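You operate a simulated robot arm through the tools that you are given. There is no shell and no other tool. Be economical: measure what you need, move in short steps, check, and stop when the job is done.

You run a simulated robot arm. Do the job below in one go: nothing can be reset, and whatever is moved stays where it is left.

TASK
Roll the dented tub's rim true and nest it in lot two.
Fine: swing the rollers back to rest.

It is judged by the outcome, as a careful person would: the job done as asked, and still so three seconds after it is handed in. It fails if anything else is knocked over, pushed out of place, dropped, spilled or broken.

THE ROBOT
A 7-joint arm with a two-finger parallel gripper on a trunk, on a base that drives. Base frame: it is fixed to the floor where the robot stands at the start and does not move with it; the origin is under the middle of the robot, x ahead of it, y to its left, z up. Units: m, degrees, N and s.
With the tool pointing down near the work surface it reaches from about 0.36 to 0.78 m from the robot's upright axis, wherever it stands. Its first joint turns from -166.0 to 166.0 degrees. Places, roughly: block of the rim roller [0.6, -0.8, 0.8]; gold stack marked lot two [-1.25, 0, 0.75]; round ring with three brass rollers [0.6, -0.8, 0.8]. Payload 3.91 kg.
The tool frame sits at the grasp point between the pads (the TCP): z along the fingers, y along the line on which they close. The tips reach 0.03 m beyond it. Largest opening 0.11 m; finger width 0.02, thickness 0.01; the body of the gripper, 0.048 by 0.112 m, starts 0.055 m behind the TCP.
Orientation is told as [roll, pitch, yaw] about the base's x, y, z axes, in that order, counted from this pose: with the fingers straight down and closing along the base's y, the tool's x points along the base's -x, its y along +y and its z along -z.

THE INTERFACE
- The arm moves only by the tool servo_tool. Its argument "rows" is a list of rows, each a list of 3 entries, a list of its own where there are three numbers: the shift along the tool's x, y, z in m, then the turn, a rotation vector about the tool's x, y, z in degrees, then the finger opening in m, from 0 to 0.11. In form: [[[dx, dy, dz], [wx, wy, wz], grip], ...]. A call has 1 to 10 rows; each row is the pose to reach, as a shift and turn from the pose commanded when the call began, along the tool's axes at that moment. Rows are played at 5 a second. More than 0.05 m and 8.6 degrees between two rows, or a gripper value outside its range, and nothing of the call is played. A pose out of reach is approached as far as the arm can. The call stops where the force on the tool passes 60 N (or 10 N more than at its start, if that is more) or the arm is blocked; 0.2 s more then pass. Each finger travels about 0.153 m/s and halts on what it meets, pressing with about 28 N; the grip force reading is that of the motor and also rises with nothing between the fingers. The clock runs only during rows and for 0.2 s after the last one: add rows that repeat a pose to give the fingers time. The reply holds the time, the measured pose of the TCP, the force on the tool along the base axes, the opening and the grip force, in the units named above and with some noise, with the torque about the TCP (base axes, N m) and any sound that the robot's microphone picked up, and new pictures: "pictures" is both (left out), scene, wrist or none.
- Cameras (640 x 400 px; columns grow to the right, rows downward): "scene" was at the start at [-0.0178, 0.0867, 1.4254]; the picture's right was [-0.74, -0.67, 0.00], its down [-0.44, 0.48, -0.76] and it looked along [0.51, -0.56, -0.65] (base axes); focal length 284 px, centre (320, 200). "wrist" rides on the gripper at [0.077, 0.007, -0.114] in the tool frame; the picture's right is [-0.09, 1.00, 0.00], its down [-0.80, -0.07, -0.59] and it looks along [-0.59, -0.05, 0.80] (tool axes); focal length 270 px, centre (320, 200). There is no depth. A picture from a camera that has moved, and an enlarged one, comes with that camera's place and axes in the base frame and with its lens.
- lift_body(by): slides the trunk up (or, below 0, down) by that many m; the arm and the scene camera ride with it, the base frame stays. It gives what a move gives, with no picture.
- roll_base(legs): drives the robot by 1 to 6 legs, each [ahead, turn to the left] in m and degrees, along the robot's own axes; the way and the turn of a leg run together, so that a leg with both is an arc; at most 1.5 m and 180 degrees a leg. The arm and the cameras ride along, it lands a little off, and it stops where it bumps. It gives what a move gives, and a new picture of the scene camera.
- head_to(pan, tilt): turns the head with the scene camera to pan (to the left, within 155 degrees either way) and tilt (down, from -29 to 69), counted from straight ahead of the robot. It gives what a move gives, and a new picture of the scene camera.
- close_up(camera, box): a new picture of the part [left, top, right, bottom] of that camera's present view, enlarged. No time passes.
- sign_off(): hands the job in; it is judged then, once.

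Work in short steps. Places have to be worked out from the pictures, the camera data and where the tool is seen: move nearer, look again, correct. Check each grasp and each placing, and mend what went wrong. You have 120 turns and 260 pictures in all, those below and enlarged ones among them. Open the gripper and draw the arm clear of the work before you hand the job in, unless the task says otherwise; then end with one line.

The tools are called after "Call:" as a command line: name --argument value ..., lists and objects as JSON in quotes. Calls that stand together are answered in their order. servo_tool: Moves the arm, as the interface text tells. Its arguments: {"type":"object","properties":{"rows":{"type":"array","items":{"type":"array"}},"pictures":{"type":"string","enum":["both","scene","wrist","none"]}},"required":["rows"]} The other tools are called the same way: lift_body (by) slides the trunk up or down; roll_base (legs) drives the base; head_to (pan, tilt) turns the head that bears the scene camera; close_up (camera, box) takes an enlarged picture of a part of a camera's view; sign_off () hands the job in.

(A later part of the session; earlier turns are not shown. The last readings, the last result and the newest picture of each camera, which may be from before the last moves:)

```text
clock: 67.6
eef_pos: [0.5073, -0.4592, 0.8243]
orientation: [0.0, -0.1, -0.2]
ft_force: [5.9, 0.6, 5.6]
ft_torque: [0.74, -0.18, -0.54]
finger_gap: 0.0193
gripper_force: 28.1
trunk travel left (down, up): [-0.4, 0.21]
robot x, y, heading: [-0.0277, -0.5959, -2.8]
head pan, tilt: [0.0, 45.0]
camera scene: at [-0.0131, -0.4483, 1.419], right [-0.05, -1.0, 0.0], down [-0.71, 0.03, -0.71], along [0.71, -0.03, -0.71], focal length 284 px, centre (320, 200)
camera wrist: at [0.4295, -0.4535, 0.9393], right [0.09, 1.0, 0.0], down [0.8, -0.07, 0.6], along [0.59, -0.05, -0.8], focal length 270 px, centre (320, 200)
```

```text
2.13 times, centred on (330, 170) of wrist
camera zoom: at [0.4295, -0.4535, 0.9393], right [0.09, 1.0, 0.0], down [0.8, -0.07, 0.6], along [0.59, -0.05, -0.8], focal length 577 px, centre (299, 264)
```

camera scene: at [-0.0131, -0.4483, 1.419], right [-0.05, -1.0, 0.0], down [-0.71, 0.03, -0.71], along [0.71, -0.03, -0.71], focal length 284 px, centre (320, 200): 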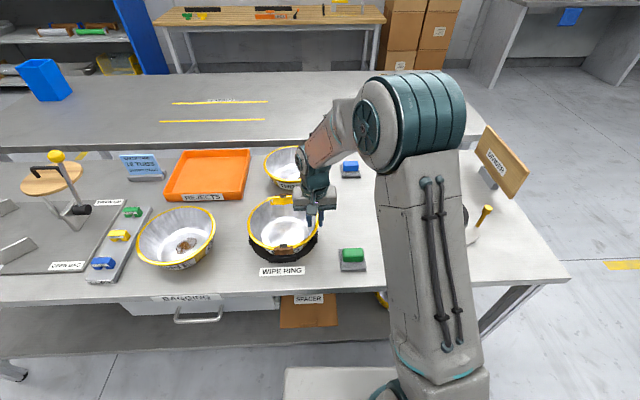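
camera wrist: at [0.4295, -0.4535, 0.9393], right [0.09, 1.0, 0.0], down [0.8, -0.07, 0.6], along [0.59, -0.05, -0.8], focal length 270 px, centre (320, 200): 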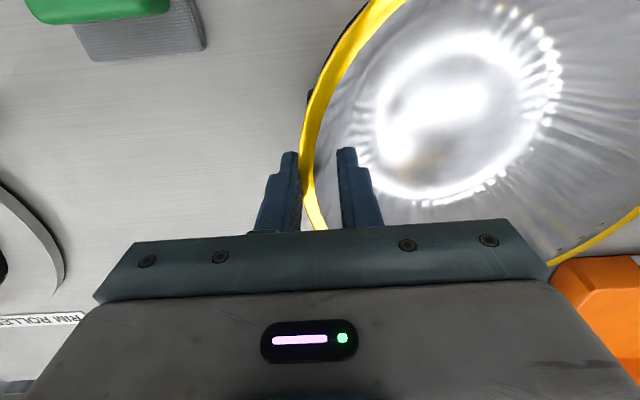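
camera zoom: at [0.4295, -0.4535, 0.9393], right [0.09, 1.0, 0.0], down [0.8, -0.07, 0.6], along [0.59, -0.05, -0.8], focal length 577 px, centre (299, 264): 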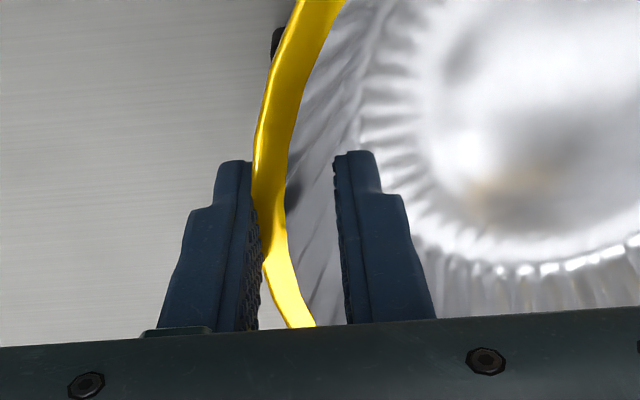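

Gripped at 19 mm gap. I lift slowly and check.

Call:
servo_tool --rows '[[[0, 0, -0.01], [0, 0, 0], 0.0], [[0, 0, -0.02], [0, 0, 0], 0.0], [[0, 0, -0.04], [0, 0, 0], 0.0], [[0, 0, -0.06], [0, 0, 0], 0.0], [[0, 0, -0.06], [0, 0, 0], 0.0]]'

Call:
close_up --camera "scene" --box '[235, 150, 385, 270]'

```text
clock: 68.8
eef_pos: [0.5058, -0.4587, 0.8838]
orientation: [0.0, 0.0, -0.1]
ft_force: [-0.4, 0.1, 0.7]
ft_torque: [-0.01, -0.02, 0.0]
finger_gap: 0.014
gripper_force: 27.7
trunk travel left (down, up): [-0.4, 0.21]
robot x, y, heading: [-0.0315, -0.6007, -3.0]
head pan, tilt: [0.0, 45.0]
camera scene: at [-0.0136, -0.448, 1.419], right [-0.05, -1.0, 0.0], down [-0.71, 0.03, -0.71], along [0.71, -0.03, -0.71], focal length 284 px, centre (320, 200)
camera wrist: at [0.4289, -0.4534, 0.9987], right [0.09, 1.0, 0.0], down [0.8, -0.07, 0.59], along [0.59, -0.05, -0.8], focal length 270 px, centre (320, 200)
```

scene: 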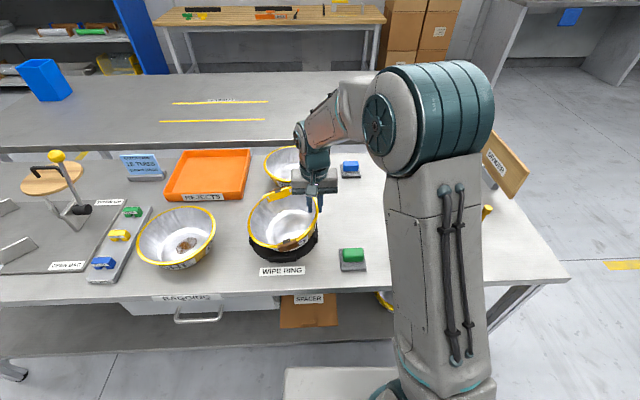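
wrist: 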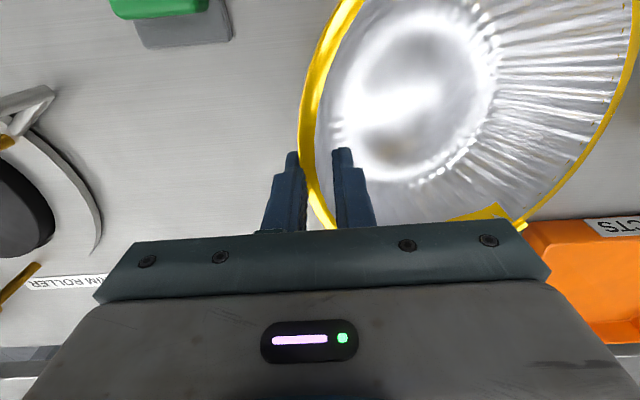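

```text
3.33 times, centred on (310, 210) of scene
camera zoom: at [-0.0136, -0.448, 1.419], right [-0.05, -1.0, 0.0], down [-0.71, 0.03, -0.71], along [0.71, -0.03, -0.71], focal length 947 px, centre (353, 167)
```

zoom: 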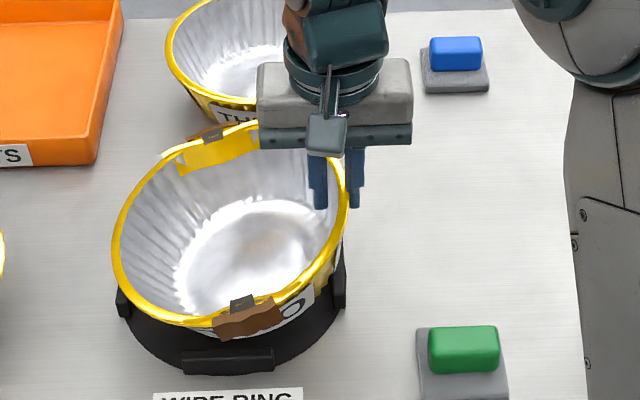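

The tub is held but tipped because its sloped wall aligned with the vertical pads. I lift on and tilt the tool about its x axis to level it.

Call:
servo_tool --rows '[[[0, 0, -0.03], [0, 0, 0], 0.0], [[0, 0, -0.06], [0, 0, 0], 0.0], [[0, 0, -0.08], [-7, 0, 0], 0.0], [[0, 0, -0.08], [-14, 0, 0], 0.0], [[0, 0, -0.08], [-20, 0, 0], 0.0], [[0, 0, -0.08], [-20, 0, 0], 0.0]]'

Call:
close_up --camera "scene" --box '[235, 130, 385, 250]'

```text
clock: 70.2
eef_pos: [0.5067, -0.4596, 0.9661]
orientation: [20.1, 0.1, 0.0]
ft_force: [-0.1, 0.0, -0.9]
ft_torque: [-0.02, 0.01, 0.01]
finger_gap: 0.0141
gripper_force: 27.8
trunk travel left (down, up): [-0.4, 0.21]
robot x, y, heading: [-0.0271, -0.5977, -3.1]
head pan, tilt: [0.0, 45.0]
camera scene: at [-0.0134, -0.4482, 1.419], right [-0.05, -1.0, 0.0], down [-0.71, 0.03, -0.71], along [0.71, -0.03, -0.71], focal length 284 px, centre (320, 200)
camera wrist: at [0.4293, -0.4927, 1.0752], right [0.09, 0.94, 0.34], down [0.8, -0.27, 0.53], along [0.59, 0.23, -0.77], focal length 270 px, centre (320, 200)
```

scene: 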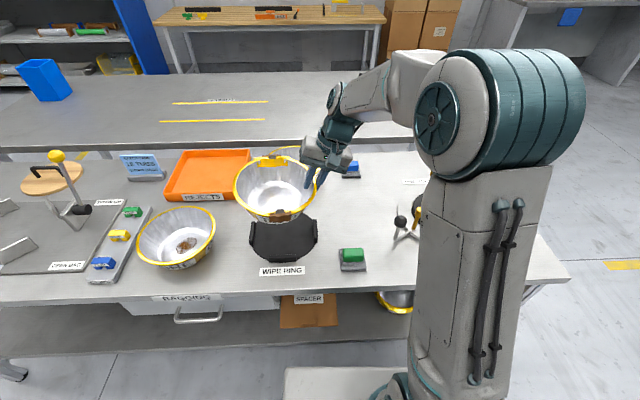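
wrist: 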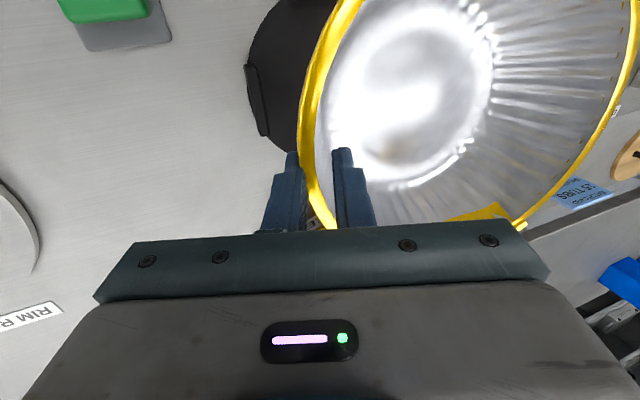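

```text
3.33 times, centred on (310, 190) of scene
camera zoom: at [-0.0134, -0.4482, 1.419], right [-0.05, -1.0, 0.0], down [-0.71, 0.03, -0.71], along [0.71, -0.03, -0.71], focal length 947 px, centre (353, 233)
```

zoom: 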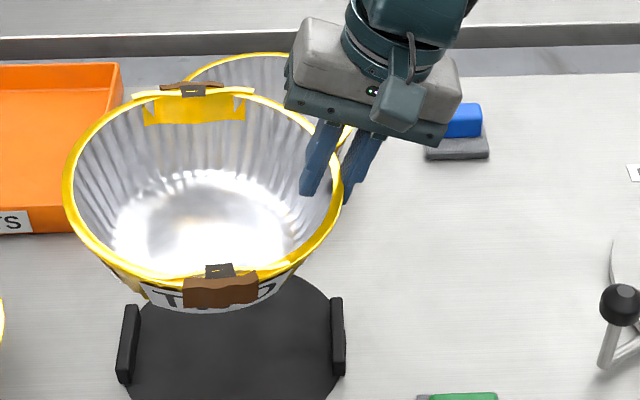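

The tub is level and firmly held at 20° tool tilt. I carry it high towards the roller, and view the roller on the way.

Call:
servo_tool --rows '[[[0, 0.011, -0.03], [0, 0, 0], 0.0], [[0, 0.022, -0.06], [0, 0, 0], 0.0], [[-0.0039, -0.0186, -0.0748], [0, 0, 0], 0.0], [[-0.0078, -0.0592, -0.0896], [0, 0, 0], 0.0], [[-0.0117, -0.0998, -0.1044], [0, 0, 0], 0.0], [[-0.0156, -0.1404, -0.1192], [0, 0, 0], 0.0], [[-0.0195, -0.181, -0.134], [0, 0, 0], 0.0], [[-0.0234, -0.2216, -0.1488], [0, 0, 0], 0.0], [[-0.0273, -0.2622, -0.1636], [0, 0, 0], 0.0], [[-0.0312, -0.3028, -0.1784], [0, 0, 0], 0.0]]' --pictures "scene"

Call:
close_up --camera "scene" --box '[360, 130, 560, 270]'

```text
clock: 72.4
eef_pos: [0.5379, -0.8078, 1.0282]
orientation: [20.0, 0.0, 0.0]
ft_force: [-0.1, -0.2, 0.2]
ft_torque: [0.01, 0.01, 0.03]
finger_gap: 0.0139
gripper_force: 28.3
trunk travel left (down, up): [-0.4, 0.21]
robot x, y, heading: [-0.0267, -0.5963, -2.8]
head pan, tilt: [0.0, 45.0]
camera scene: at [-0.0132, -0.4486, 1.419], right [-0.05, -1.0, 0.0], down [-0.71, 0.04, -0.71], along [0.71, -0.03, -0.71], focal length 284 px, centre (320, 200)
```

scene: 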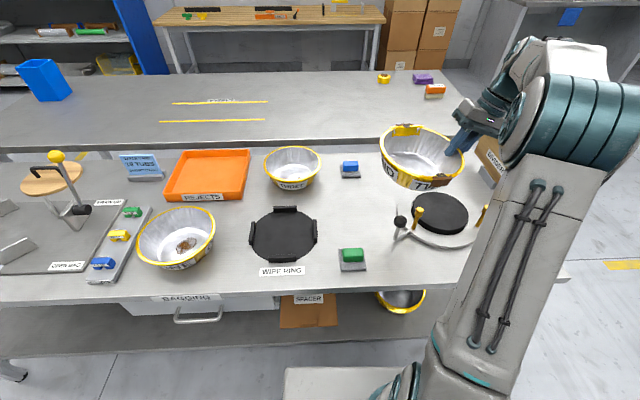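

```text
2.86 times, centred on (460, 200) of scene
camera zoom: at [-0.0132, -0.4486, 1.419], right [-0.05, -1.0, 0.0], down [-0.71, 0.04, -0.71], along [0.71, -0.03, -0.71], focal length 812 px, centre (-80, 200)
```

zoom: 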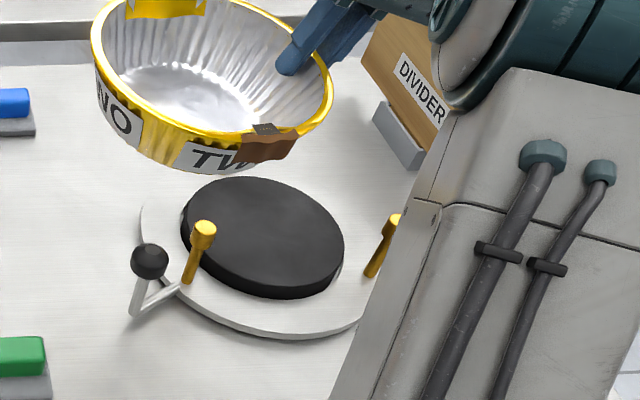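

The pad is at z≈0.79, roller heads at z≈0.855 on R≈0.107 around (0.55,-0.836). I'll turn the tool to hold the tub on the side facing the robot (between two rollers).

Call:
servo_tool --rows '[[[0.009, -0.0026, -0.001], [0, -2.8, 7.69], 0.0], [[0.017, -0.005, -0.002], [0, -5.6, 15.38], 0.0], [[0.026, -0.0077, -0.003], [0, -8.4, 23.07], 0.0], [[0.034, -0.01, -0.004], [0, -11.2, 30.76], 0.0], [[0.043, -0.013, -0.005], [0, -14.0, 38.45], 0.0], [[0.052, -0.0155, -0.006], [0, -16.8, 46.14], 0.0], [[0.06, -0.018, -0.0065], [0, -19.6, 53.83], 0.0], [[0.069, -0.0206, -0.0075], [0, -22.4, 61.52], 0.0], [[0.078, -0.023, -0.0085], [0, -25.2, 69.2], 0.0], [[0.086, -0.0258, -0.0094], [0, -28.0, 76.9], 0.0]]' --pictures "none"

Call:
servo_tool --rows '[[[0, 0, 0], [0, -2.79, 7.67], 0.0], [[0, 0, 0], [0, -2.79, 7.67], 0.0]]'

Call:
close_up --camera "scene" --box '[360, 130, 560, 270]'

```text
clock: 74.6
eef_pos: [0.4517, -0.8315, 1.0291]
orientation: [20.0, -0.1, -82.0]
ft_force: [0.4, 0.0, -0.3]
ft_torque: [0.0, -0.01, 0.0]
finger_gap: 0.0139
gripper_force: 27.7
trunk travel left (down, up): [-0.4, 0.21]
robot x, y, heading: [-0.0275, -0.5982, -2.8]
head pan, tilt: [0.0, 45.0]
```

```text
clock: 75.2
eef_pos: [0.4505, -0.8322, 1.0291]
orientation: [20.0, 0.0, -90.1]
ft_force: [0.7, 0.1, 0.3]
ft_torque: [-0.01, 0.0, -0.01]
finger_gap: 0.0138
gripper_force: 27.7
trunk travel left (down, up): [-0.4, 0.21]
robot x, y, heading: [-0.0262, -0.5957, -2.9]
head pan, tilt: [0.0, 45.0]
camera scene: at [-0.0136, -0.448, 1.419], right [-0.05, -1.0, 0.0], down [-0.71, 0.03, -0.71], along [0.71, -0.03, -0.71], focal length 284 px, centre (320, 200)
camera wrist: at [0.418, -0.7558, 1.1388], right [0.94, -0.09, 0.34], down [-0.27, -0.8, 0.53], along [0.22, -0.59, -0.77], focal length 270 px, centre (320, 200)
```

scene: 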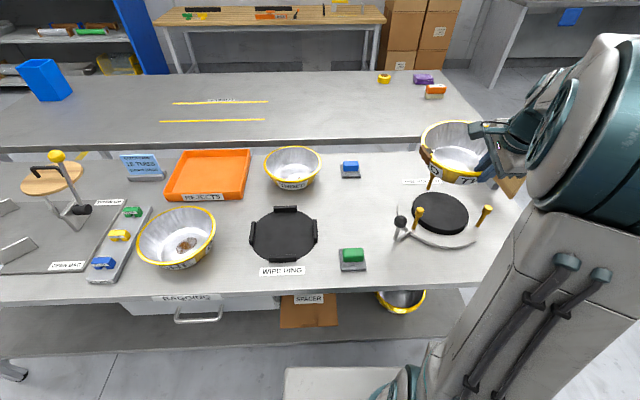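
wrist: 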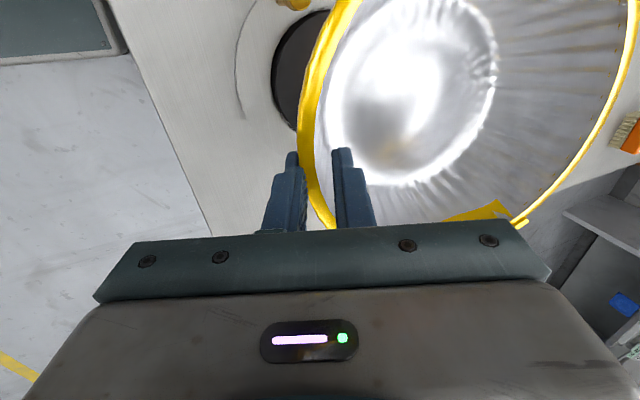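

```text
2.86 times, centred on (460, 200) of scene
camera zoom: at [-0.0136, -0.448, 1.419], right [-0.05, -1.0, 0.0], down [-0.71, 0.03, -0.71], along [0.71, -0.03, -0.71], focal length 812 px, centre (-80, 200)
```

zoom: 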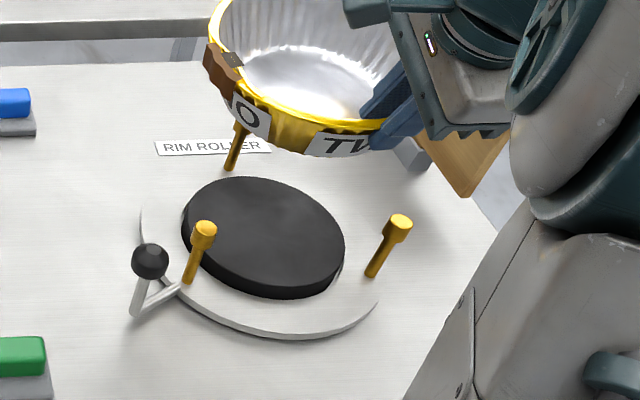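

Estimated ring centre (0.557,-0.842). I lower the tub until its base is between the heads but its rim still above them, to compare alignment in view.

Call:
servo_tool --rows '[[[-0.01, 0.007, 0.003], [0, 0, 0], 0.0], [[-0.01, -0.005, 0.035], [0, 0, 0], 0.0], [[-0.01, -0.016, 0.066], [0, 0, 0], 0.0], [[-0.01, -0.027, 0.096], [0, 0, 0], 0.0], [[-0.01, -0.0371, 0.1239], [0, 0, 0], 0.0], [[-0.01, -0.0371, 0.1239], [0, 0, 0], 0.0]]'

Call:
close_up --camera "scene" --box '[375, 140, 535, 250]'

```text
clock: 76.6
eef_pos: [0.4604, -0.8426, 0.8991]
orientation: [20.0, 0.0, -90.1]
ft_force: [0.1, 0.1, 0.3]
ft_torque: [-0.03, 0.05, 0.01]
finger_gap: 0.0138
gripper_force: 27.4
trunk travel left (down, up): [-0.4, 0.21]
robot x, y, heading: [-0.0285, -0.5943, -2.9]
head pan, tilt: [0.0, 45.0]
camera scene: at [-0.0133, -0.4483, 1.419], right [-0.05, -1.0, 0.0], down [-0.71, 0.03, -0.71], along [0.71, -0.03, -0.71], focal length 284 px, centre (320, 200)
camera wrist: at [0.426, -0.7664, 1.0095], right [0.94, -0.09, 0.34], down [-0.27, -0.8, 0.53], along [0.22, -0.59, -0.77], focal length 270 px, centre (320, 200)
```

scene: 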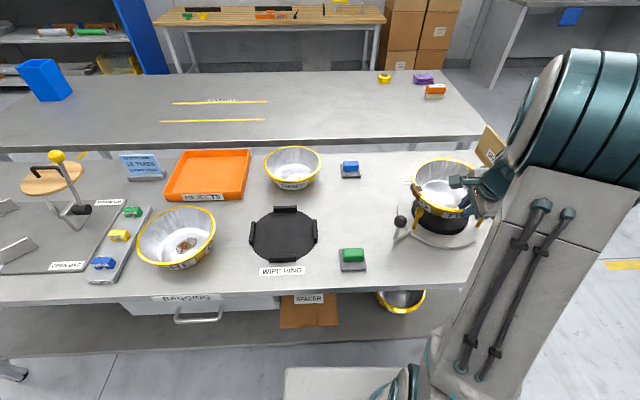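
wrist: 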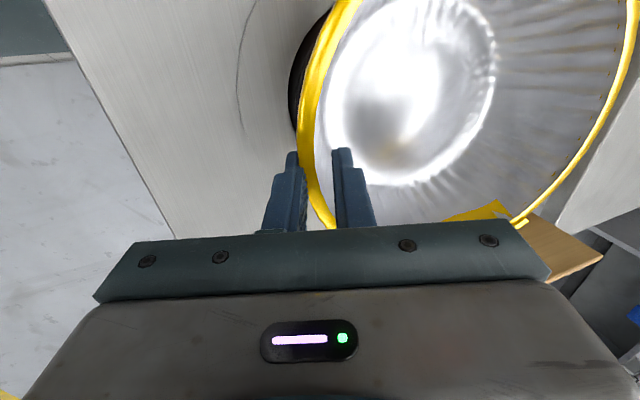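

```text
3.64 times, centred on (455, 195) of scene
camera zoom: at [-0.0133, -0.4483, 1.419], right [-0.05, -1.0, 0.0], down [-0.71, 0.03, -0.71], along [0.71, -0.03, -0.71], focal length 1033 px, centre (-171, 218)
```

zoom: 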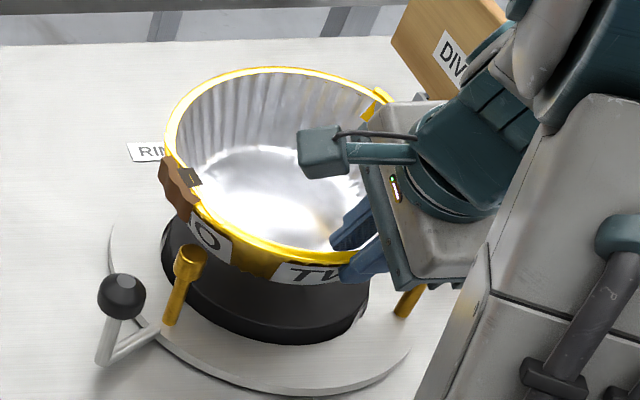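

The tub lines up with the roller ring within a few mm. I lower on in small steps, watching the force.

Call:
servo_tool --rows '[[[0, -0.003, 0.009], [0, 0, 0], 0.0], [[0, -0.0058, 0.016], [0, 0, 0], 0.0], [[0, -0.0082, 0.0226], [0, 0, 0], 0.0]]' --pictures "none"

Call:
close_up --camera "scene" --box '[375, 140, 535, 250]'

```text
clock: 77.4
eef_pos: [0.4602, -0.8429, 0.8757]
orientation: [19.9, 0.0, -90.1]
ft_force: [0.4, 0.5, 0.4]
ft_torque: [0.03, -0.01, 0.0]
finger_gap: 0.0137
gripper_force: 27.6
trunk travel left (down, up): [-0.4, 0.21]
robot x, y, heading: [-0.0288, -0.5987, -2.8]
head pan, tilt: [0.0, 45.0]
```

```text
3.64 times, centred on (455, 195) of scene
camera zoom: at [-0.0135, -0.4482, 1.419], right [-0.05, -1.0, 0.0], down [-0.71, 0.03, -0.71], along [0.71, -0.03, -0.71], focal length 1033 px, centre (-171, 218)
```

zoom: 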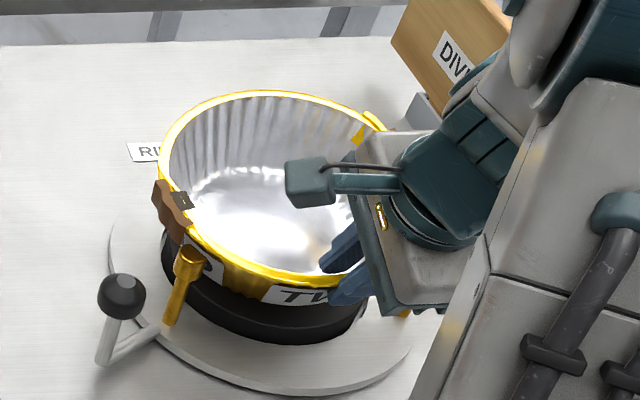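

Call:
servo_tool --rows '[[[0, -0.0017, 0.0047], [0, 0, 0], 0.0], [[0, -0.0034, 0.0094], [0, 0, 0], 0.0]]' --pictures "none"

Call:
close_up --camera "scene" --box '[395, 150, 495, 240]'

```text
clock: 78.0
eef_pos: [0.4588, -0.8432, 0.8656]
orientation: [20.1, 0.1, -90.3]
ft_force: [1.0, -4.6, 2.2]
ft_torque: [0.1, -0.2, -0.41]
finger_gap: 0.0138
gripper_force: 28.0
trunk travel left (down, up): [-0.4, 0.21]
robot x, y, heading: [-0.0231, -0.595, -3.1]
head pan, tilt: [0.0, 45.0]
```

```text
4.44 times, centred on (445, 195) of scene
camera zoom: at [-0.0134, -0.4487, 1.4191], right [-0.05, -1.0, 0.0], down [-0.71, 0.04, -0.71], along [0.71, -0.03, -0.71], focal length 1263 px, centre (-236, 222)
```

zoom: 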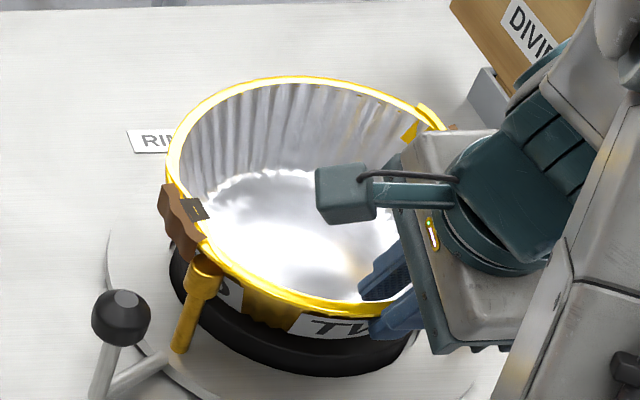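

Contact: force -4.6 N in y; the brown wad by the dent touches the front-left roller head. I raise 2 cm, turn the tub 8° away about its own centre, and retry.

Call:
servo_tool --rows '[[[0, 0.0034, -0.0094], [0, 0, 0], 0.0], [[0, 0.0068, -0.0188], [0, 0, 0], 0.0], [[0.012, 0.0068, -0.0188], [0, -2.74, 7.5], 0.0], [[0.012, 0.0068, -0.0188], [0, -2.74, 7.5], 0.0]]' --pictures "none"

Call:
close_up --camera "scene" --box '[395, 150, 495, 240]'

```text
clock: 79.0
eef_pos: [0.4587, -0.8294, 0.8843]
orientation: [20.0, 0.0, -98.1]
ft_force: [0.9, -0.8, -0.6]
ft_torque: [0.01, 0.01, 0.0]
finger_gap: 0.0134
gripper_force: 28.2
trunk travel left (down, up): [-0.4, 0.21]
robot x, y, heading: [-0.0271, -0.5946, -2.9]
head pan, tilt: [0.0, 45.0]
```

```text
4.44 times, centred on (445, 195) of scene
camera zoom: at [-0.0135, -0.4479, 1.4189], right [-0.05, -1.0, 0.0], down [-0.71, 0.03, -0.71], along [0.71, -0.03, -0.71], focal length 1263 px, centre (-236, 222)
```

zoom: 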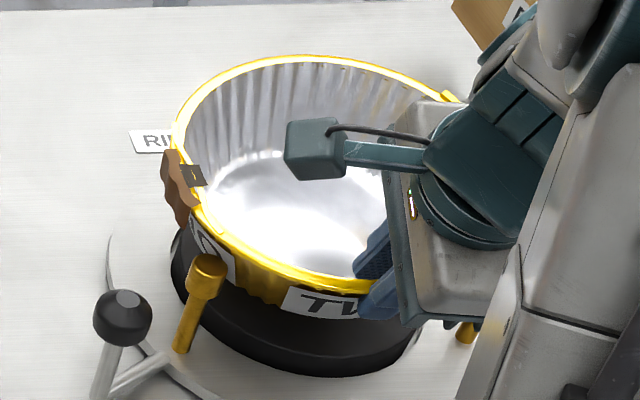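

Call:
servo_tool --rows '[[[0, -0.0034, 0.0094], [0, 0, 0], 0.0], [[0, -0.0062, 0.017], [0, 0, 0], 0.0], [[0, -0.0068, 0.0188], [0, 0, 0], 0.0]]' --pictures "none"

Call:
close_up --camera "scene" --box '[395, 150, 495, 240]'

```text
clock: 79.8
eef_pos: [0.4592, -0.8321, 0.8646]
orientation: [20.0, -0.1, -98.2]
ft_force: [1.4, -2.3, 1.2]
ft_torque: [0.12, -0.18, -0.27]
finger_gap: 0.0138
gripper_force: 27.8
trunk travel left (down, up): [-0.4, 0.21]
robot x, y, heading: [-0.0268, -0.5976, -2.7]
head pan, tilt: [0.0, 45.0]
```

```text
4.44 times, centred on (445, 195) of scene
camera zoom: at [-0.0133, -0.4485, 1.419], right [-0.05, -1.0, 0.0], down [-0.71, 0.04, -0.71], along [0.71, -0.03, -0.71], focal length 1263 px, centre (-236, 222)
```

zoom: 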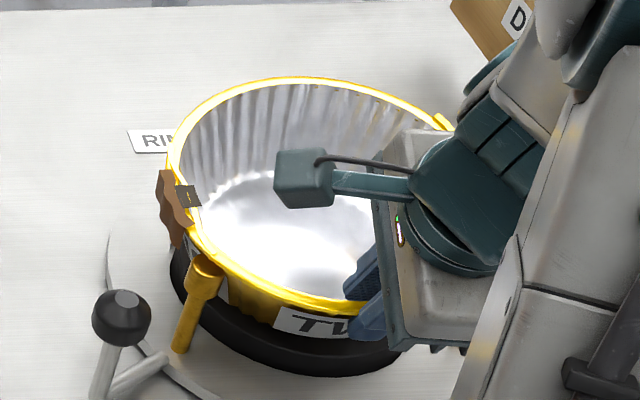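

The force points straight away from the front-left roller, so I shift the tub ~3.5 mm away from it.

Call:
servo_tool --rows '[[[-0.0028, 0.0018, 0.0006], [0, 0, 0], 0.0], [[-0.0028, 0.0018, 0.0006], [0, 0, 0], 0.0]]' --pictures "none"

```text
clock: 80.4
eef_pos: [0.4593, -0.8336, 0.8652]
orientation: [20.0, 0.0, -98.0]
ft_force: [-0.7, -0.9, -0.3]
ft_torque: [-0.02, -0.02, -0.04]
finger_gap: 0.0134
gripper_force: 28.1
trunk travel left (down, up): [-0.4, 0.21]
robot x, y, heading: [-0.0264, -0.5985, -2.7]
head pan, tilt: [0.0, 45.0]
```

Force gone. Lower further.

Call:
servo_tool --rows '[[[0, -0.0014, 0.0038], [0, 0, 0], 0.0], [[0, -0.0027, 0.0075], [0, 0, 0], 0.0], [[0, -0.0027, 0.0075], [0, 0, 0], 0.0]]' --pictures "none"

Call:
close_up --camera "scene" --box '[395, 150, 495, 240]'

```text
clock: 81.2
eef_pos: [0.4601, -0.8336, 0.8585]
orientation: [20.0, 0.0, -98.1]
ft_force: [0.5, -2.1, 3.9]
ft_torque: [0.19, -0.16, -0.13]
finger_gap: 0.0143
gripper_force: 27.6
trunk travel left (down, up): [-0.4, 0.21]
robot x, y, heading: [-0.0273, -0.5965, -2.6]
head pan, tilt: [0.0, 45.0]
```

```text
4.44 times, centred on (445, 195) of scene
camera zoom: at [-0.0136, -0.4483, 1.419], right [-0.05, -1.0, 0.0], down [-0.71, 0.03, -0.71], along [0.71, -0.03, -0.71], focal length 1263 px, centre (-236, 222)
```

zoom: 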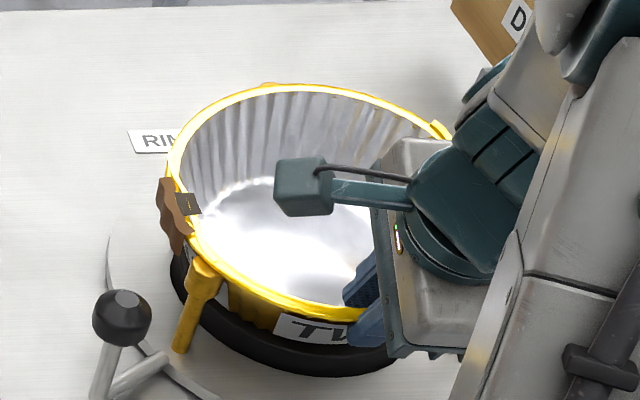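

Call:
servo_tool --rows '[[[-0.001, -0.0005, 0.002], [0, 0, 0], 0.0], [[-0.001, -0.0005, 0.002], [0, 0, 0], 0.0]]' --pictures "wrist"

```text
clock: 81.8
eef_pos: [0.4602, -0.8344, 0.8558]
orientation: [20.1, 0.0, -98.0]
ft_force: [0.7, 0.4, 7.7]
ft_torque: [0.6, -0.31, -0.02]
finger_gap: 0.0139
gripper_force: 27.8
trunk travel left (down, up): [-0.4, 0.21]
robot x, y, heading: [-0.0254, -0.596, -2.6]
head pan, tilt: [0.0, 45.0]
camera wrist: at [0.4381, -0.7543, 0.9662], right [0.91, -0.22, 0.34], down [-0.38, -0.76, 0.53], along [0.14, -0.62, -0.77], focal length 270 px, centre (320, 200)
```

wrist: 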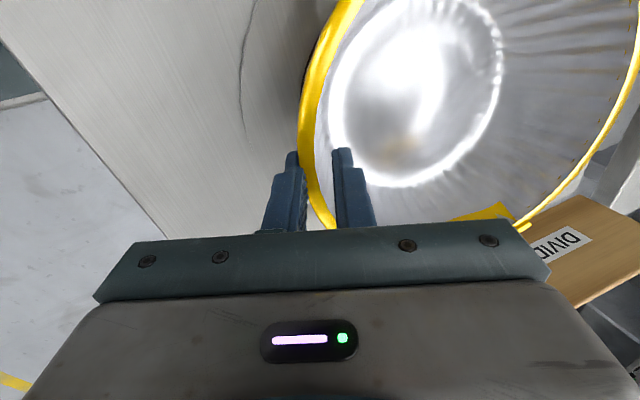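

The vertical force acts near the front-left roller, so the tub may still catch there. I raise a bit, shift 3 mm further from it, and lower again.

Call:
servo_tool --rows '[[[0, 0.0024, -0.0066], [0, 0, 0], 0.0], [[-0.0028, 0.0042, -0.006], [0, 0, 0], 0.0], [[-0.0028, 0.0042, -0.006], [0, 0, 0], 0.0]]' --pictures "none"

Call:
servo_tool --rows '[[[0, -0.0014, 0.0038], [0, 0, 0], 0.0], [[0, -0.0014, 0.0038], [0, 0, 0], 0.0]]' --pictures "none"

Call:
close_up --camera "scene" --box '[395, 150, 495, 240]'

```text
clock: 82.6
eef_pos: [0.4624, -0.8366, 0.862]
orientation: [20.0, 0.0, -98.0]
ft_force: [0.0, -1.3, 0.1]
ft_torque: [-0.01, 0.01, -0.01]
finger_gap: 0.0135
gripper_force: 28.1
trunk travel left (down, up): [-0.4, 0.21]
robot x, y, heading: [-0.0302, -0.5965, -2.9]
head pan, tilt: [0.0, 45.0]
```

```text
clock: 83.2
eef_pos: [0.4619, -0.8375, 0.858]
orientation: [20.1, 0.0, -98.2]
ft_force: [-0.4, 0.5, 0.0]
ft_torque: [0.0, 0.01, -0.03]
finger_gap: 0.0133
gripper_force: 27.8
trunk travel left (down, up): [-0.4, 0.21]
robot x, y, heading: [-0.0311, -0.6015, -2.6]
head pan, tilt: [0.0, 45.0]
```

```text
4.44 times, centred on (445, 195) of scene
camera zoom: at [-0.0134, -0.4483, 1.419], right [-0.05, -1.0, 0.0], down [-0.71, 0.03, -0.71], along [0.71, -0.03, -0.71], focal length 1263 px, centre (-236, 222)
```

zoom: 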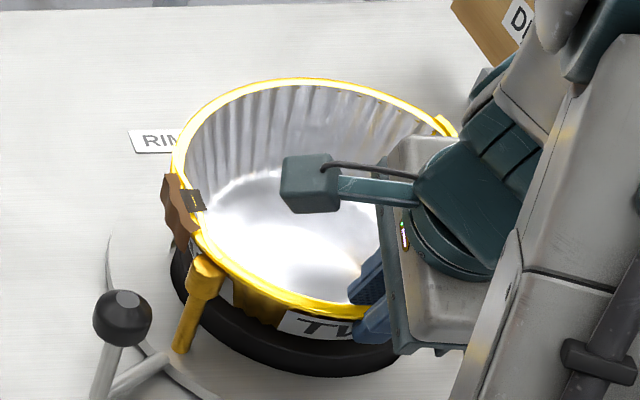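

Free now. Lower on.

Call:
servo_tool --rows '[[[0, -0.0007, 0.0019], [0, 0, 0], 0.0], [[0, -0.0014, 0.0038], [0, 0, 0], 0.0], [[0, -0.0014, 0.0038], [0, 0, 0], 0.0]]' --pictures "none"

Call:
close_up --camera "scene" --box '[395, 150, 495, 240]'

```text
clock: 84.0
eef_pos: [0.4611, -0.837, 0.8551]
orientation: [20.1, 0.0, -98.1]
ft_force: [-0.5, -0.5, 7.6]
ft_torque: [0.58, -0.29, 0.03]
finger_gap: 0.0135
gripper_force: 28.3
trunk travel left (down, up): [-0.4, 0.21]
robot x, y, heading: [-0.0262, -0.5955, -2.5]
head pan, tilt: [0.0, 45.0]
```

```text
4.44 times, centred on (445, 195) of scene
camera zoom: at [-0.0141, -0.448, 1.419], right [-0.05, -1.0, 0.0], down [-0.71, 0.03, -0.71], along [0.71, -0.03, -0.71], focal length 1263 px, centre (-236, 222)
```

zoom: 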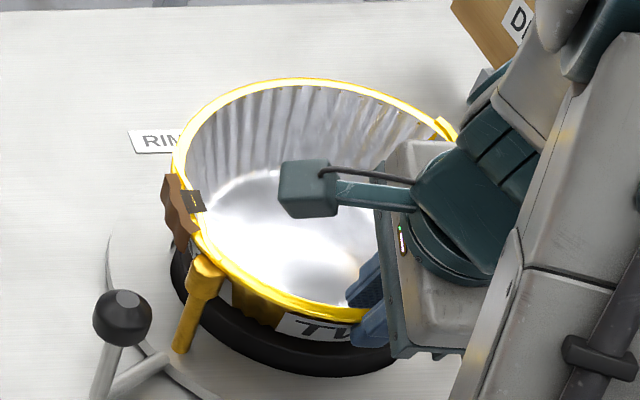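

Re-solving with all views: rim R≈0.097, the grip was ~8° off-axis, so the tub centre is now ≈(0.557,-0.837) while the ring's is ≈(0.562,-0.846) — offset straight toward that roller. I raise, shift by (+5,-9) mm, and lower.

Call:
servo_tool --rows '[[[0, 0.0034, -0.0094], [0, 0, 0], 0.0], [[-0.004, 0.006, -0.0085], [0, 0, 0], 0.0], [[-0.0082, 0.0092, -0.0073], [0, 0, 0], 0.0], [[-0.0082, 0.0092, -0.0073], [0, 0, 0], 0.0]]' --pictures "none"

Call:
servo_tool --rows '[[[0, -0.0017, 0.0047], [0, 0, 0], 0.0], [[0, -0.0034, 0.0094], [0, 0, 0], 0.0], [[0, -0.0034, 0.0094], [0, 0, 0], 0.0]]' --pictures "none"

Call:
close_up --camera "scene" --box '[395, 150, 495, 240]'

```text
clock: 85.0
eef_pos: [0.4666, -0.8466, 0.8646]
orientation: [20.0, 0.0, -98.2]
ft_force: [0.8, 0.0, 0.1]
ft_torque: [0.03, 0.04, 0.06]
finger_gap: 0.0134
gripper_force: 28.0
trunk travel left (down, up): [-0.4, 0.21]
robot x, y, heading: [-0.0273, -0.5944, -3.1]
head pan, tilt: [0.0, 45.0]
```

```text
clock: 85.8
eef_pos: [0.4665, -0.8474, 0.8548]
orientation: [19.9, 0.0, -98.1]
ft_force: [-0.3, 0.1, -0.6]
ft_torque: [-0.04, 0.03, 0.01]
finger_gap: 0.0133
gripper_force: 27.6
trunk travel left (down, up): [-0.4, 0.21]
robot x, y, heading: [-0.032, -0.5955, -2.8]
head pan, tilt: [0.0, 45.0]
```

```text
4.44 times, centred on (445, 195) of scene
camera zoom: at [-0.0136, -0.4482, 1.419], right [-0.05, -1.0, 0.0], down [-0.71, 0.03, -0.71], along [0.71, -0.03, -0.71], focal length 1263 px, centre (-236, 222)
```

zoom: 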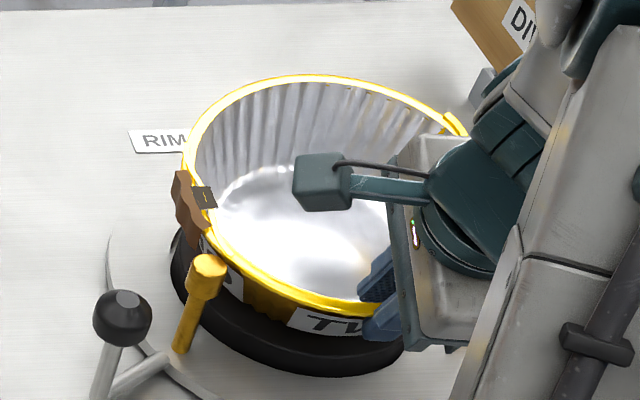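

No contact now at the same height. Lower further.

Call:
servo_tool --rows '[[[0, -0.0014, 0.0038], [0, 0, 0], 0.0], [[0, -0.0021, 0.0056], [0, 0, 0], 0.0], [[0, -0.0021, 0.0056], [0, 0, 0], 0.0]]' --pictures "none"

```text
clock: 86.6
eef_pos: [0.4659, -0.8483, 0.8502]
orientation: [20.2, -0.1, -98.2]
ft_force: [-4.6, -2.4, 22.6]
ft_torque: [0.21, -0.36, 0.01]
finger_gap: 0.0138
gripper_force: 27.9
trunk travel left (down, up): [-0.4, 0.21]
robot x, y, heading: [-0.0283, -0.5991, -2.8]
head pan, tilt: [0.0, 45.0]
```

Firm vertical contact close under the grip: the base sits on the pad. I relieve 1 mm and look before releasing.

Call:
servo_tool --rows '[[[0, 0.0005, -0.0014], [0, 0, 0], 0.0], [[0, 0.0005, -0.0014], [0, 0, 0], 0.0]]' --pictures "both"

Call:
close_up --camera "scene" --box '[395, 150, 495, 240]'

```text
clock: 87.2
eef_pos: [0.4668, -0.8473, 0.8509]
orientation: [20.1, 0.0, -98.1]
ft_force: [-1.5, -3.8, 15.2]
ft_torque: [0.0, -0.39, -0.13]
finger_gap: 0.0137
gripper_force: 28.1
trunk travel left (down, up): [-0.4, 0.21]
robot x, y, heading: [-0.0253, -0.5951, -2.6]
head pan, tilt: [0.0, 45.0]
camera scene: at [-0.0146, -0.4481, 1.4189], right [-0.05, -1.0, 0.0], down [-0.71, 0.03, -0.71], along [0.71, -0.03, -0.71], focal length 284 px, centre (320, 200)
camera wrist: at [0.4436, -0.7667, 0.9605], right [0.91, -0.22, 0.34], down [-0.38, -0.75, 0.53], along [0.14, -0.62, -0.77], focal length 270 px, centre (320, 200)
```

scene: 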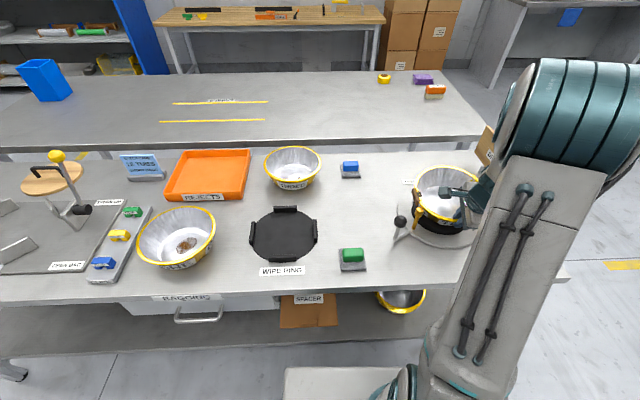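
wrist: 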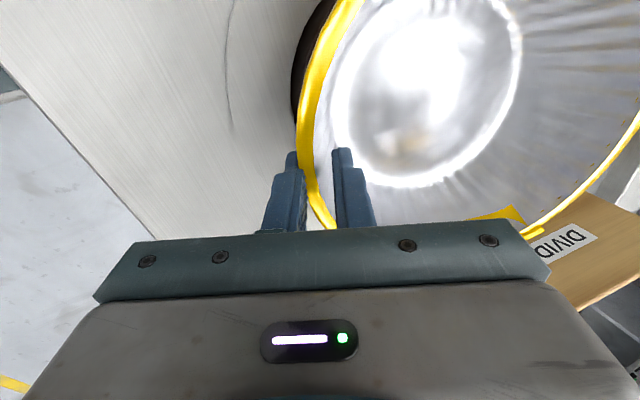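

```text
4.44 times, centred on (445, 195) of scene
camera zoom: at [-0.0146, -0.4481, 1.4189], right [-0.05, -1.0, 0.0], down [-0.71, 0.03, -0.71], along [0.71, -0.03, -0.71], focal length 1263 px, centre (-236, 222)
```

zoom: 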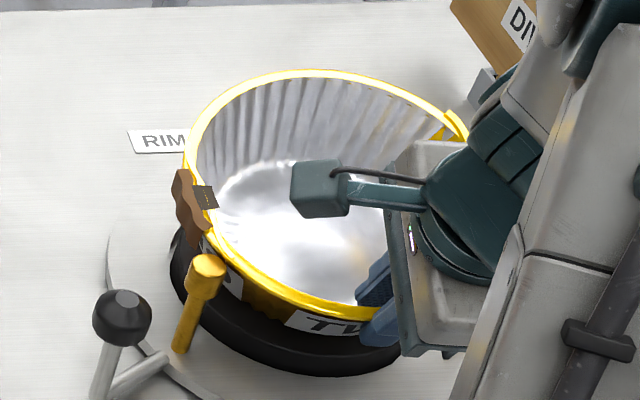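

Releasing: open the fingers to 5 cm and back out along the tool axis a bit.

Call:
servo_tool --rows '[[[0, 0, 0], [0, 0, 0], 0.025], [[0, 0, 0], [0, 0, 0], 0.045], [[0, 0, 0], [0, 0, 0], 0.045], [[0, 0, -0.03], [0, 0, 0], 0.045], [[0, 0, -0.07], [0, 0, 0], 0.045], [[0, 0, -0.11], [0, 0, 0], 0.045]]'

Call:
close_up --camera "scene" --box '[395, 150, 495, 240]'

Call:
close_up --camera "wrist" --box '[200, 0, 640, 240]'

```text
clock: 88.6
eef_pos: [0.4294, -0.8405, 0.9524]
orientation: [20.0, 0.0, -98.2]
ft_force: [-0.2, 0.1, 0.0]
ft_torque: [-0.02, 0.01, -0.01]
finger_gap: 0.0449
gripper_force: 0.1
trunk travel left (down, up): [-0.4, 0.21]
robot x, y, heading: [-0.0264, -0.5951, -2.8]
head pan, tilt: [0.0, 45.0]
camera scene: at [-0.0137, -0.4482, 1.4189], right [-0.05, -1.0, 0.0], down [-0.71, 0.03, -0.71], along [0.71, -0.03, -0.71], focal length 284 px, centre (320, 200)
camera wrist: at [0.4071, -0.761, 1.0632], right [0.91, -0.22, 0.34], down [-0.38, -0.75, 0.53], along [0.14, -0.62, -0.77], focal length 270 px, centre (320, 200)
```

scene: 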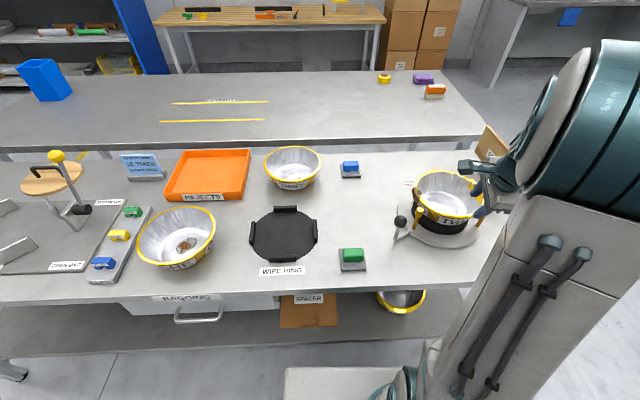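
wrist: 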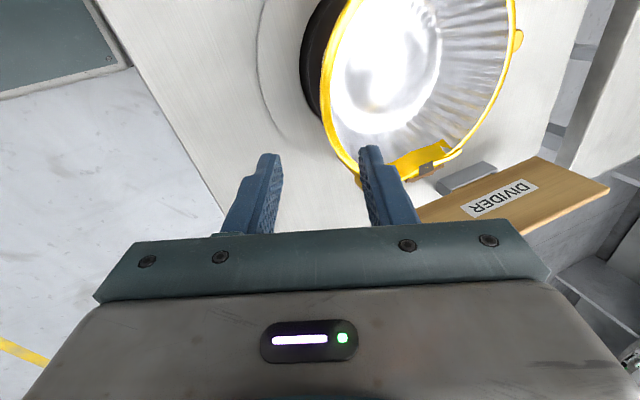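

```text
4.44 times, centred on (445, 195) of scene
camera zoom: at [-0.0137, -0.4482, 1.4189], right [-0.05, -1.0, 0.0], down [-0.71, 0.03, -0.71], along [0.71, -0.03, -0.71], focal length 1263 px, centre (-236, 222)
```

zoom: 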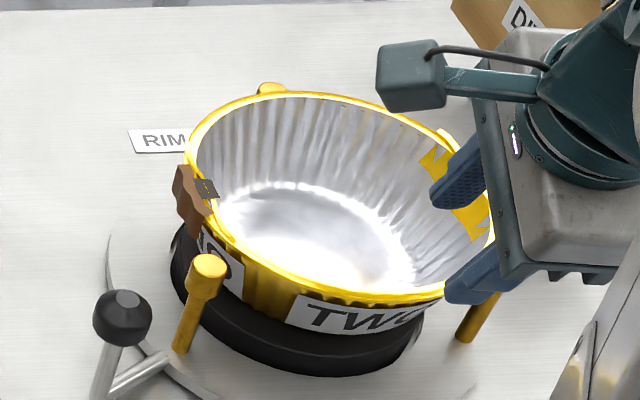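

```text
1.45 times, centred on (420, 120) of wrist
camera zoom: at [0.4071, -0.761, 1.0632], right [0.91, -0.22, 0.34], down [-0.38, -0.75, 0.53], along [0.14, -0.62, -0.77], focal length 393 px, centre (174, 316)
```

zoom: 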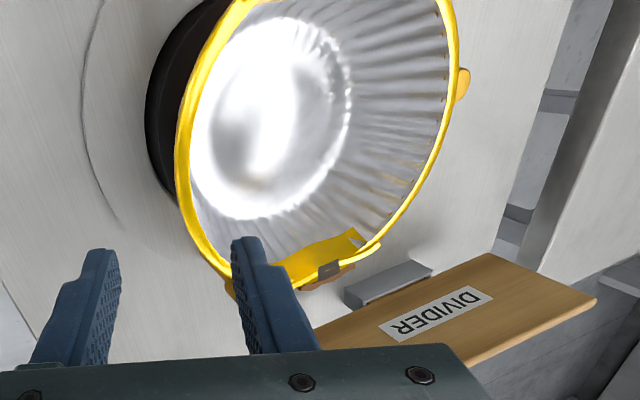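

The tub is released onto the pad, seemingly within the rollers. I draw the arm up and away to see.

Call:
servo_tool --rows '[[[0, 0, -0.045], [0, 0, 0], 0.045], [[0, 0, -0.09], [0, 0, 0], 0.045], [[0, -0.04, -0.12], [0, 0, 0], 0.06], [[0, -0.08, -0.14], [0, 0, 0], 0.08]]' --pictures "wrist"

Call:
close_up --camera "scene" --box '[395, 150, 495, 240]'

```text
clock: 89.6
eef_pos: [0.3081, -0.824, 1.0567]
orientation: [20.1, 0.0, -98.0]
ft_force: [0.2, 0.0, 0.3]
ft_torque: [-0.03, -0.03, 0.0]
finger_gap: 0.08
gripper_force: 0.0
trunk travel left (down, up): [-0.4, 0.21]
robot x, y, heading: [-0.0303, -0.596, -2.7]
head pan, tilt: [0.0, 45.0]
camera wrist: at [0.2846, -0.7442, 1.1667], right [0.91, -0.22, 0.34], down [-0.38, -0.75, 0.53], along [0.14, -0.62, -0.77], focal length 270 px, centre (320, 200)
```

wrist: 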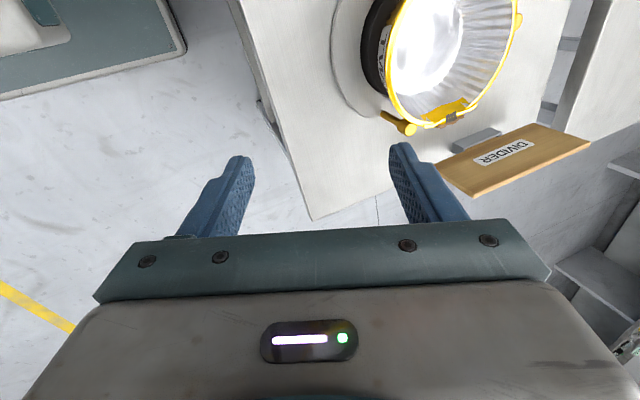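

```text
4.44 times, centred on (445, 195) of scene
camera zoom: at [-0.014, -0.448, 1.4189], right [-0.05, -1.0, 0.0], down [-0.71, 0.03, -0.71], along [0.71, -0.03, -0.71], focal length 1263 px, centre (-236, 222)
```

zoom: 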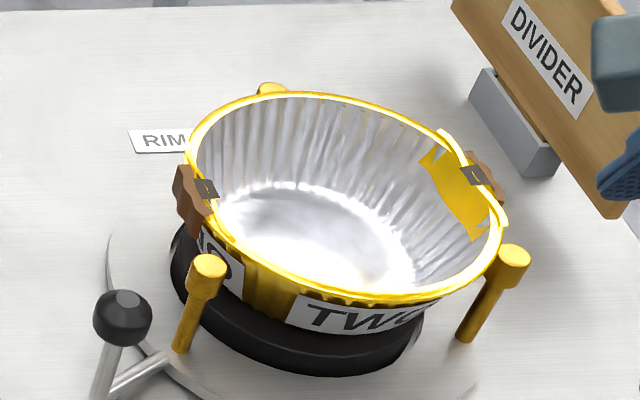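

The tub sits on the pad between the three rollers. Knob of the ring's crank is at ≈(0.474,-0.687,0.843). I bring the tool upright and over the knob, fingers closing along its swing direction (yaw -61°).

Call:
servo_tool --rows '[[[0, 0, 0], [7, 0, 0], 0.08], [[0, 0, 0], [14, 0, 0], 0.08], [[0, 0, 0], [20, 0, 0], 0.08]]' --pictures "none"

Call:
servo_tool --rows '[[[0.027, 0.024, 0.01], [0, 0, -6.2], 0.07], [[0.053, 0.048, 0.02], [0, 0, -12.4], 0.07], [[0.08, 0.073, 0.035], [0, 0, -18.6], 0.07], [[0.106, 0.097, 0.055], [0, 0, -24.8], 0.07], [[0.132, 0.121, 0.08], [0, 0, -31], 0.07], [[0.1587, 0.1453, 0.107], [0, 0, -37], 0.07], [[0.1587, 0.1453, 0.107], [0, 0, -37], 0.07]]'

Call:
close_up --camera "scene" --box '[370, 140, 490, 250]'

```text
clock: 90.4
eef_pos: [0.3076, -0.824, 1.0563]
orientation: [-0.2, 0.0, -98.1]
ft_force: [0.2, 0.0, 0.2]
ft_torque: [-0.01, 0.0, 0.0]
finger_gap: 0.08
gripper_force: 0.1
trunk travel left (down, up): [-0.4, 0.21]
robot x, y, heading: [-0.0265, -0.6, -2.6]
head pan, tilt: [0.0, 45.0]
```

```text
clock: 92.0
eef_pos: [0.4737, -0.6858, 0.9489]
orientation: [0.0, 0.0, -60.9]
ft_force: [0.2, 0.2, -0.4]
ft_torque: [0.0, -0.01, 0.0]
finger_gap: 0.0699
gripper_force: 0.0
trunk travel left (down, up): [-0.4, 0.21]
robot x, y, heading: [-0.0269, -0.5996, -2.8]
head pan, tilt: [0.0, 45.0]
camera scene: at [-0.0131, -0.448, 1.419], right [-0.05, -1.0, 0.0], down [-0.71, 0.03, -0.71], along [0.71, -0.03, -0.71], focal length 284 px, centre (320, 200)
camera wrist: at [0.4417, -0.6171, 1.0641], right [0.91, 0.41, 0.0], down [0.33, -0.73, 0.6], along [0.24, -0.54, -0.8], focal length 270 px, centre (320, 200)
```

scene: 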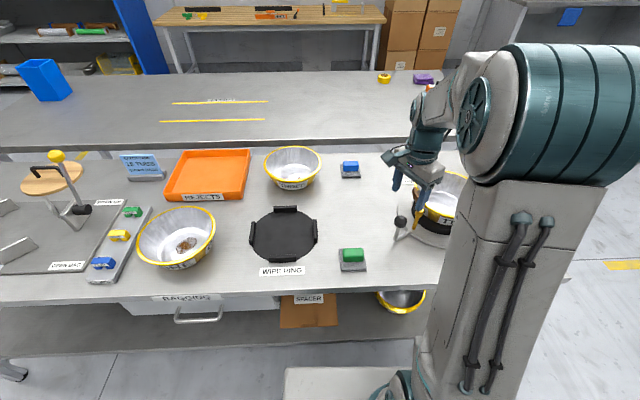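
wrist: 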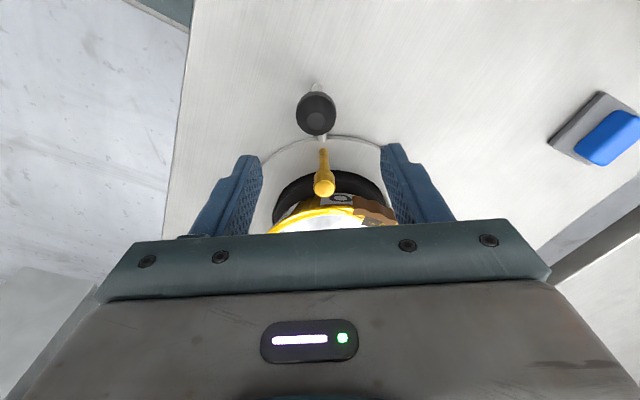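

```text
3.64 times, centred on (430, 195) of scene
camera zoom: at [-0.0131, -0.448, 1.419], right [-0.05, -1.0, 0.0], down [-0.71, 0.03, -0.71], along [0.71, -0.03, -0.71], focal length 1033 px, centre (-80, 218)
```

zoom: 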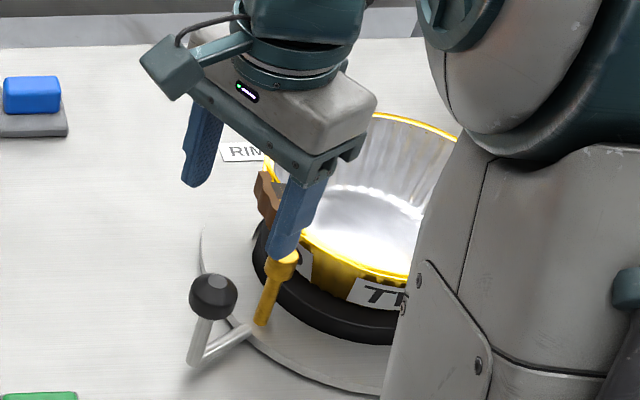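

The knob reads at ≈(0.468,-0.685). Descend and grip it.

Call:
servo_tool --rows '[[[0.0038, -0.0048, 0.035], [0, 0, 0], 0.07], [[0.0038, -0.0048, 0.07], [0, 0, 0], 0.07], [[0.0038, -0.0048, 0.1], [0, 0, 0], 0.07]]' --pictures "wrist"

Call:
close_up --camera "scene" --box '[370, 140, 490, 250]'

```text
clock: 92.8
eef_pos: [0.4665, -0.6854, 0.8502]
orientation: [0.0, 0.0, -61.2]
ft_force: [-0.5, -0.5, -0.5]
ft_torque: [-0.02, 0.03, 0.0]
finger_gap: 0.0699
gripper_force: 0.0
trunk travel left (down, up): [-0.4, 0.21]
robot x, y, heading: [-0.0277, -0.597, -2.7]
head pan, tilt: [0.0, 45.0]
camera wrist: at [0.4353, -0.6159, 0.9646], right [0.91, 0.41, 0.0], down [0.33, -0.73, 0.59], along [0.24, -0.54, -0.8], focal length 270 px, centre (320, 200)
```

wrist: 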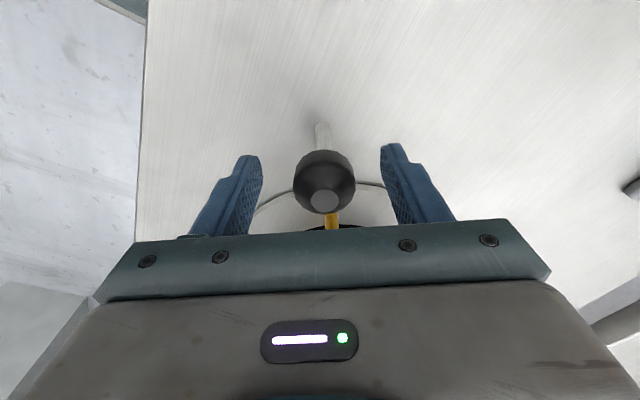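

```text
3.64 times, centred on (430, 195) of scene
camera zoom: at [-0.0133, -0.4482, 1.419], right [-0.05, -1.0, 0.0], down [-0.71, 0.03, -0.71], along [0.71, -0.03, -0.71], focal length 1033 px, centre (-80, 218)
```

zoom: 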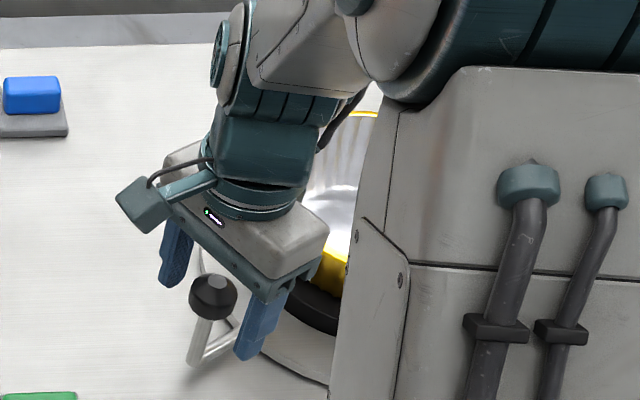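

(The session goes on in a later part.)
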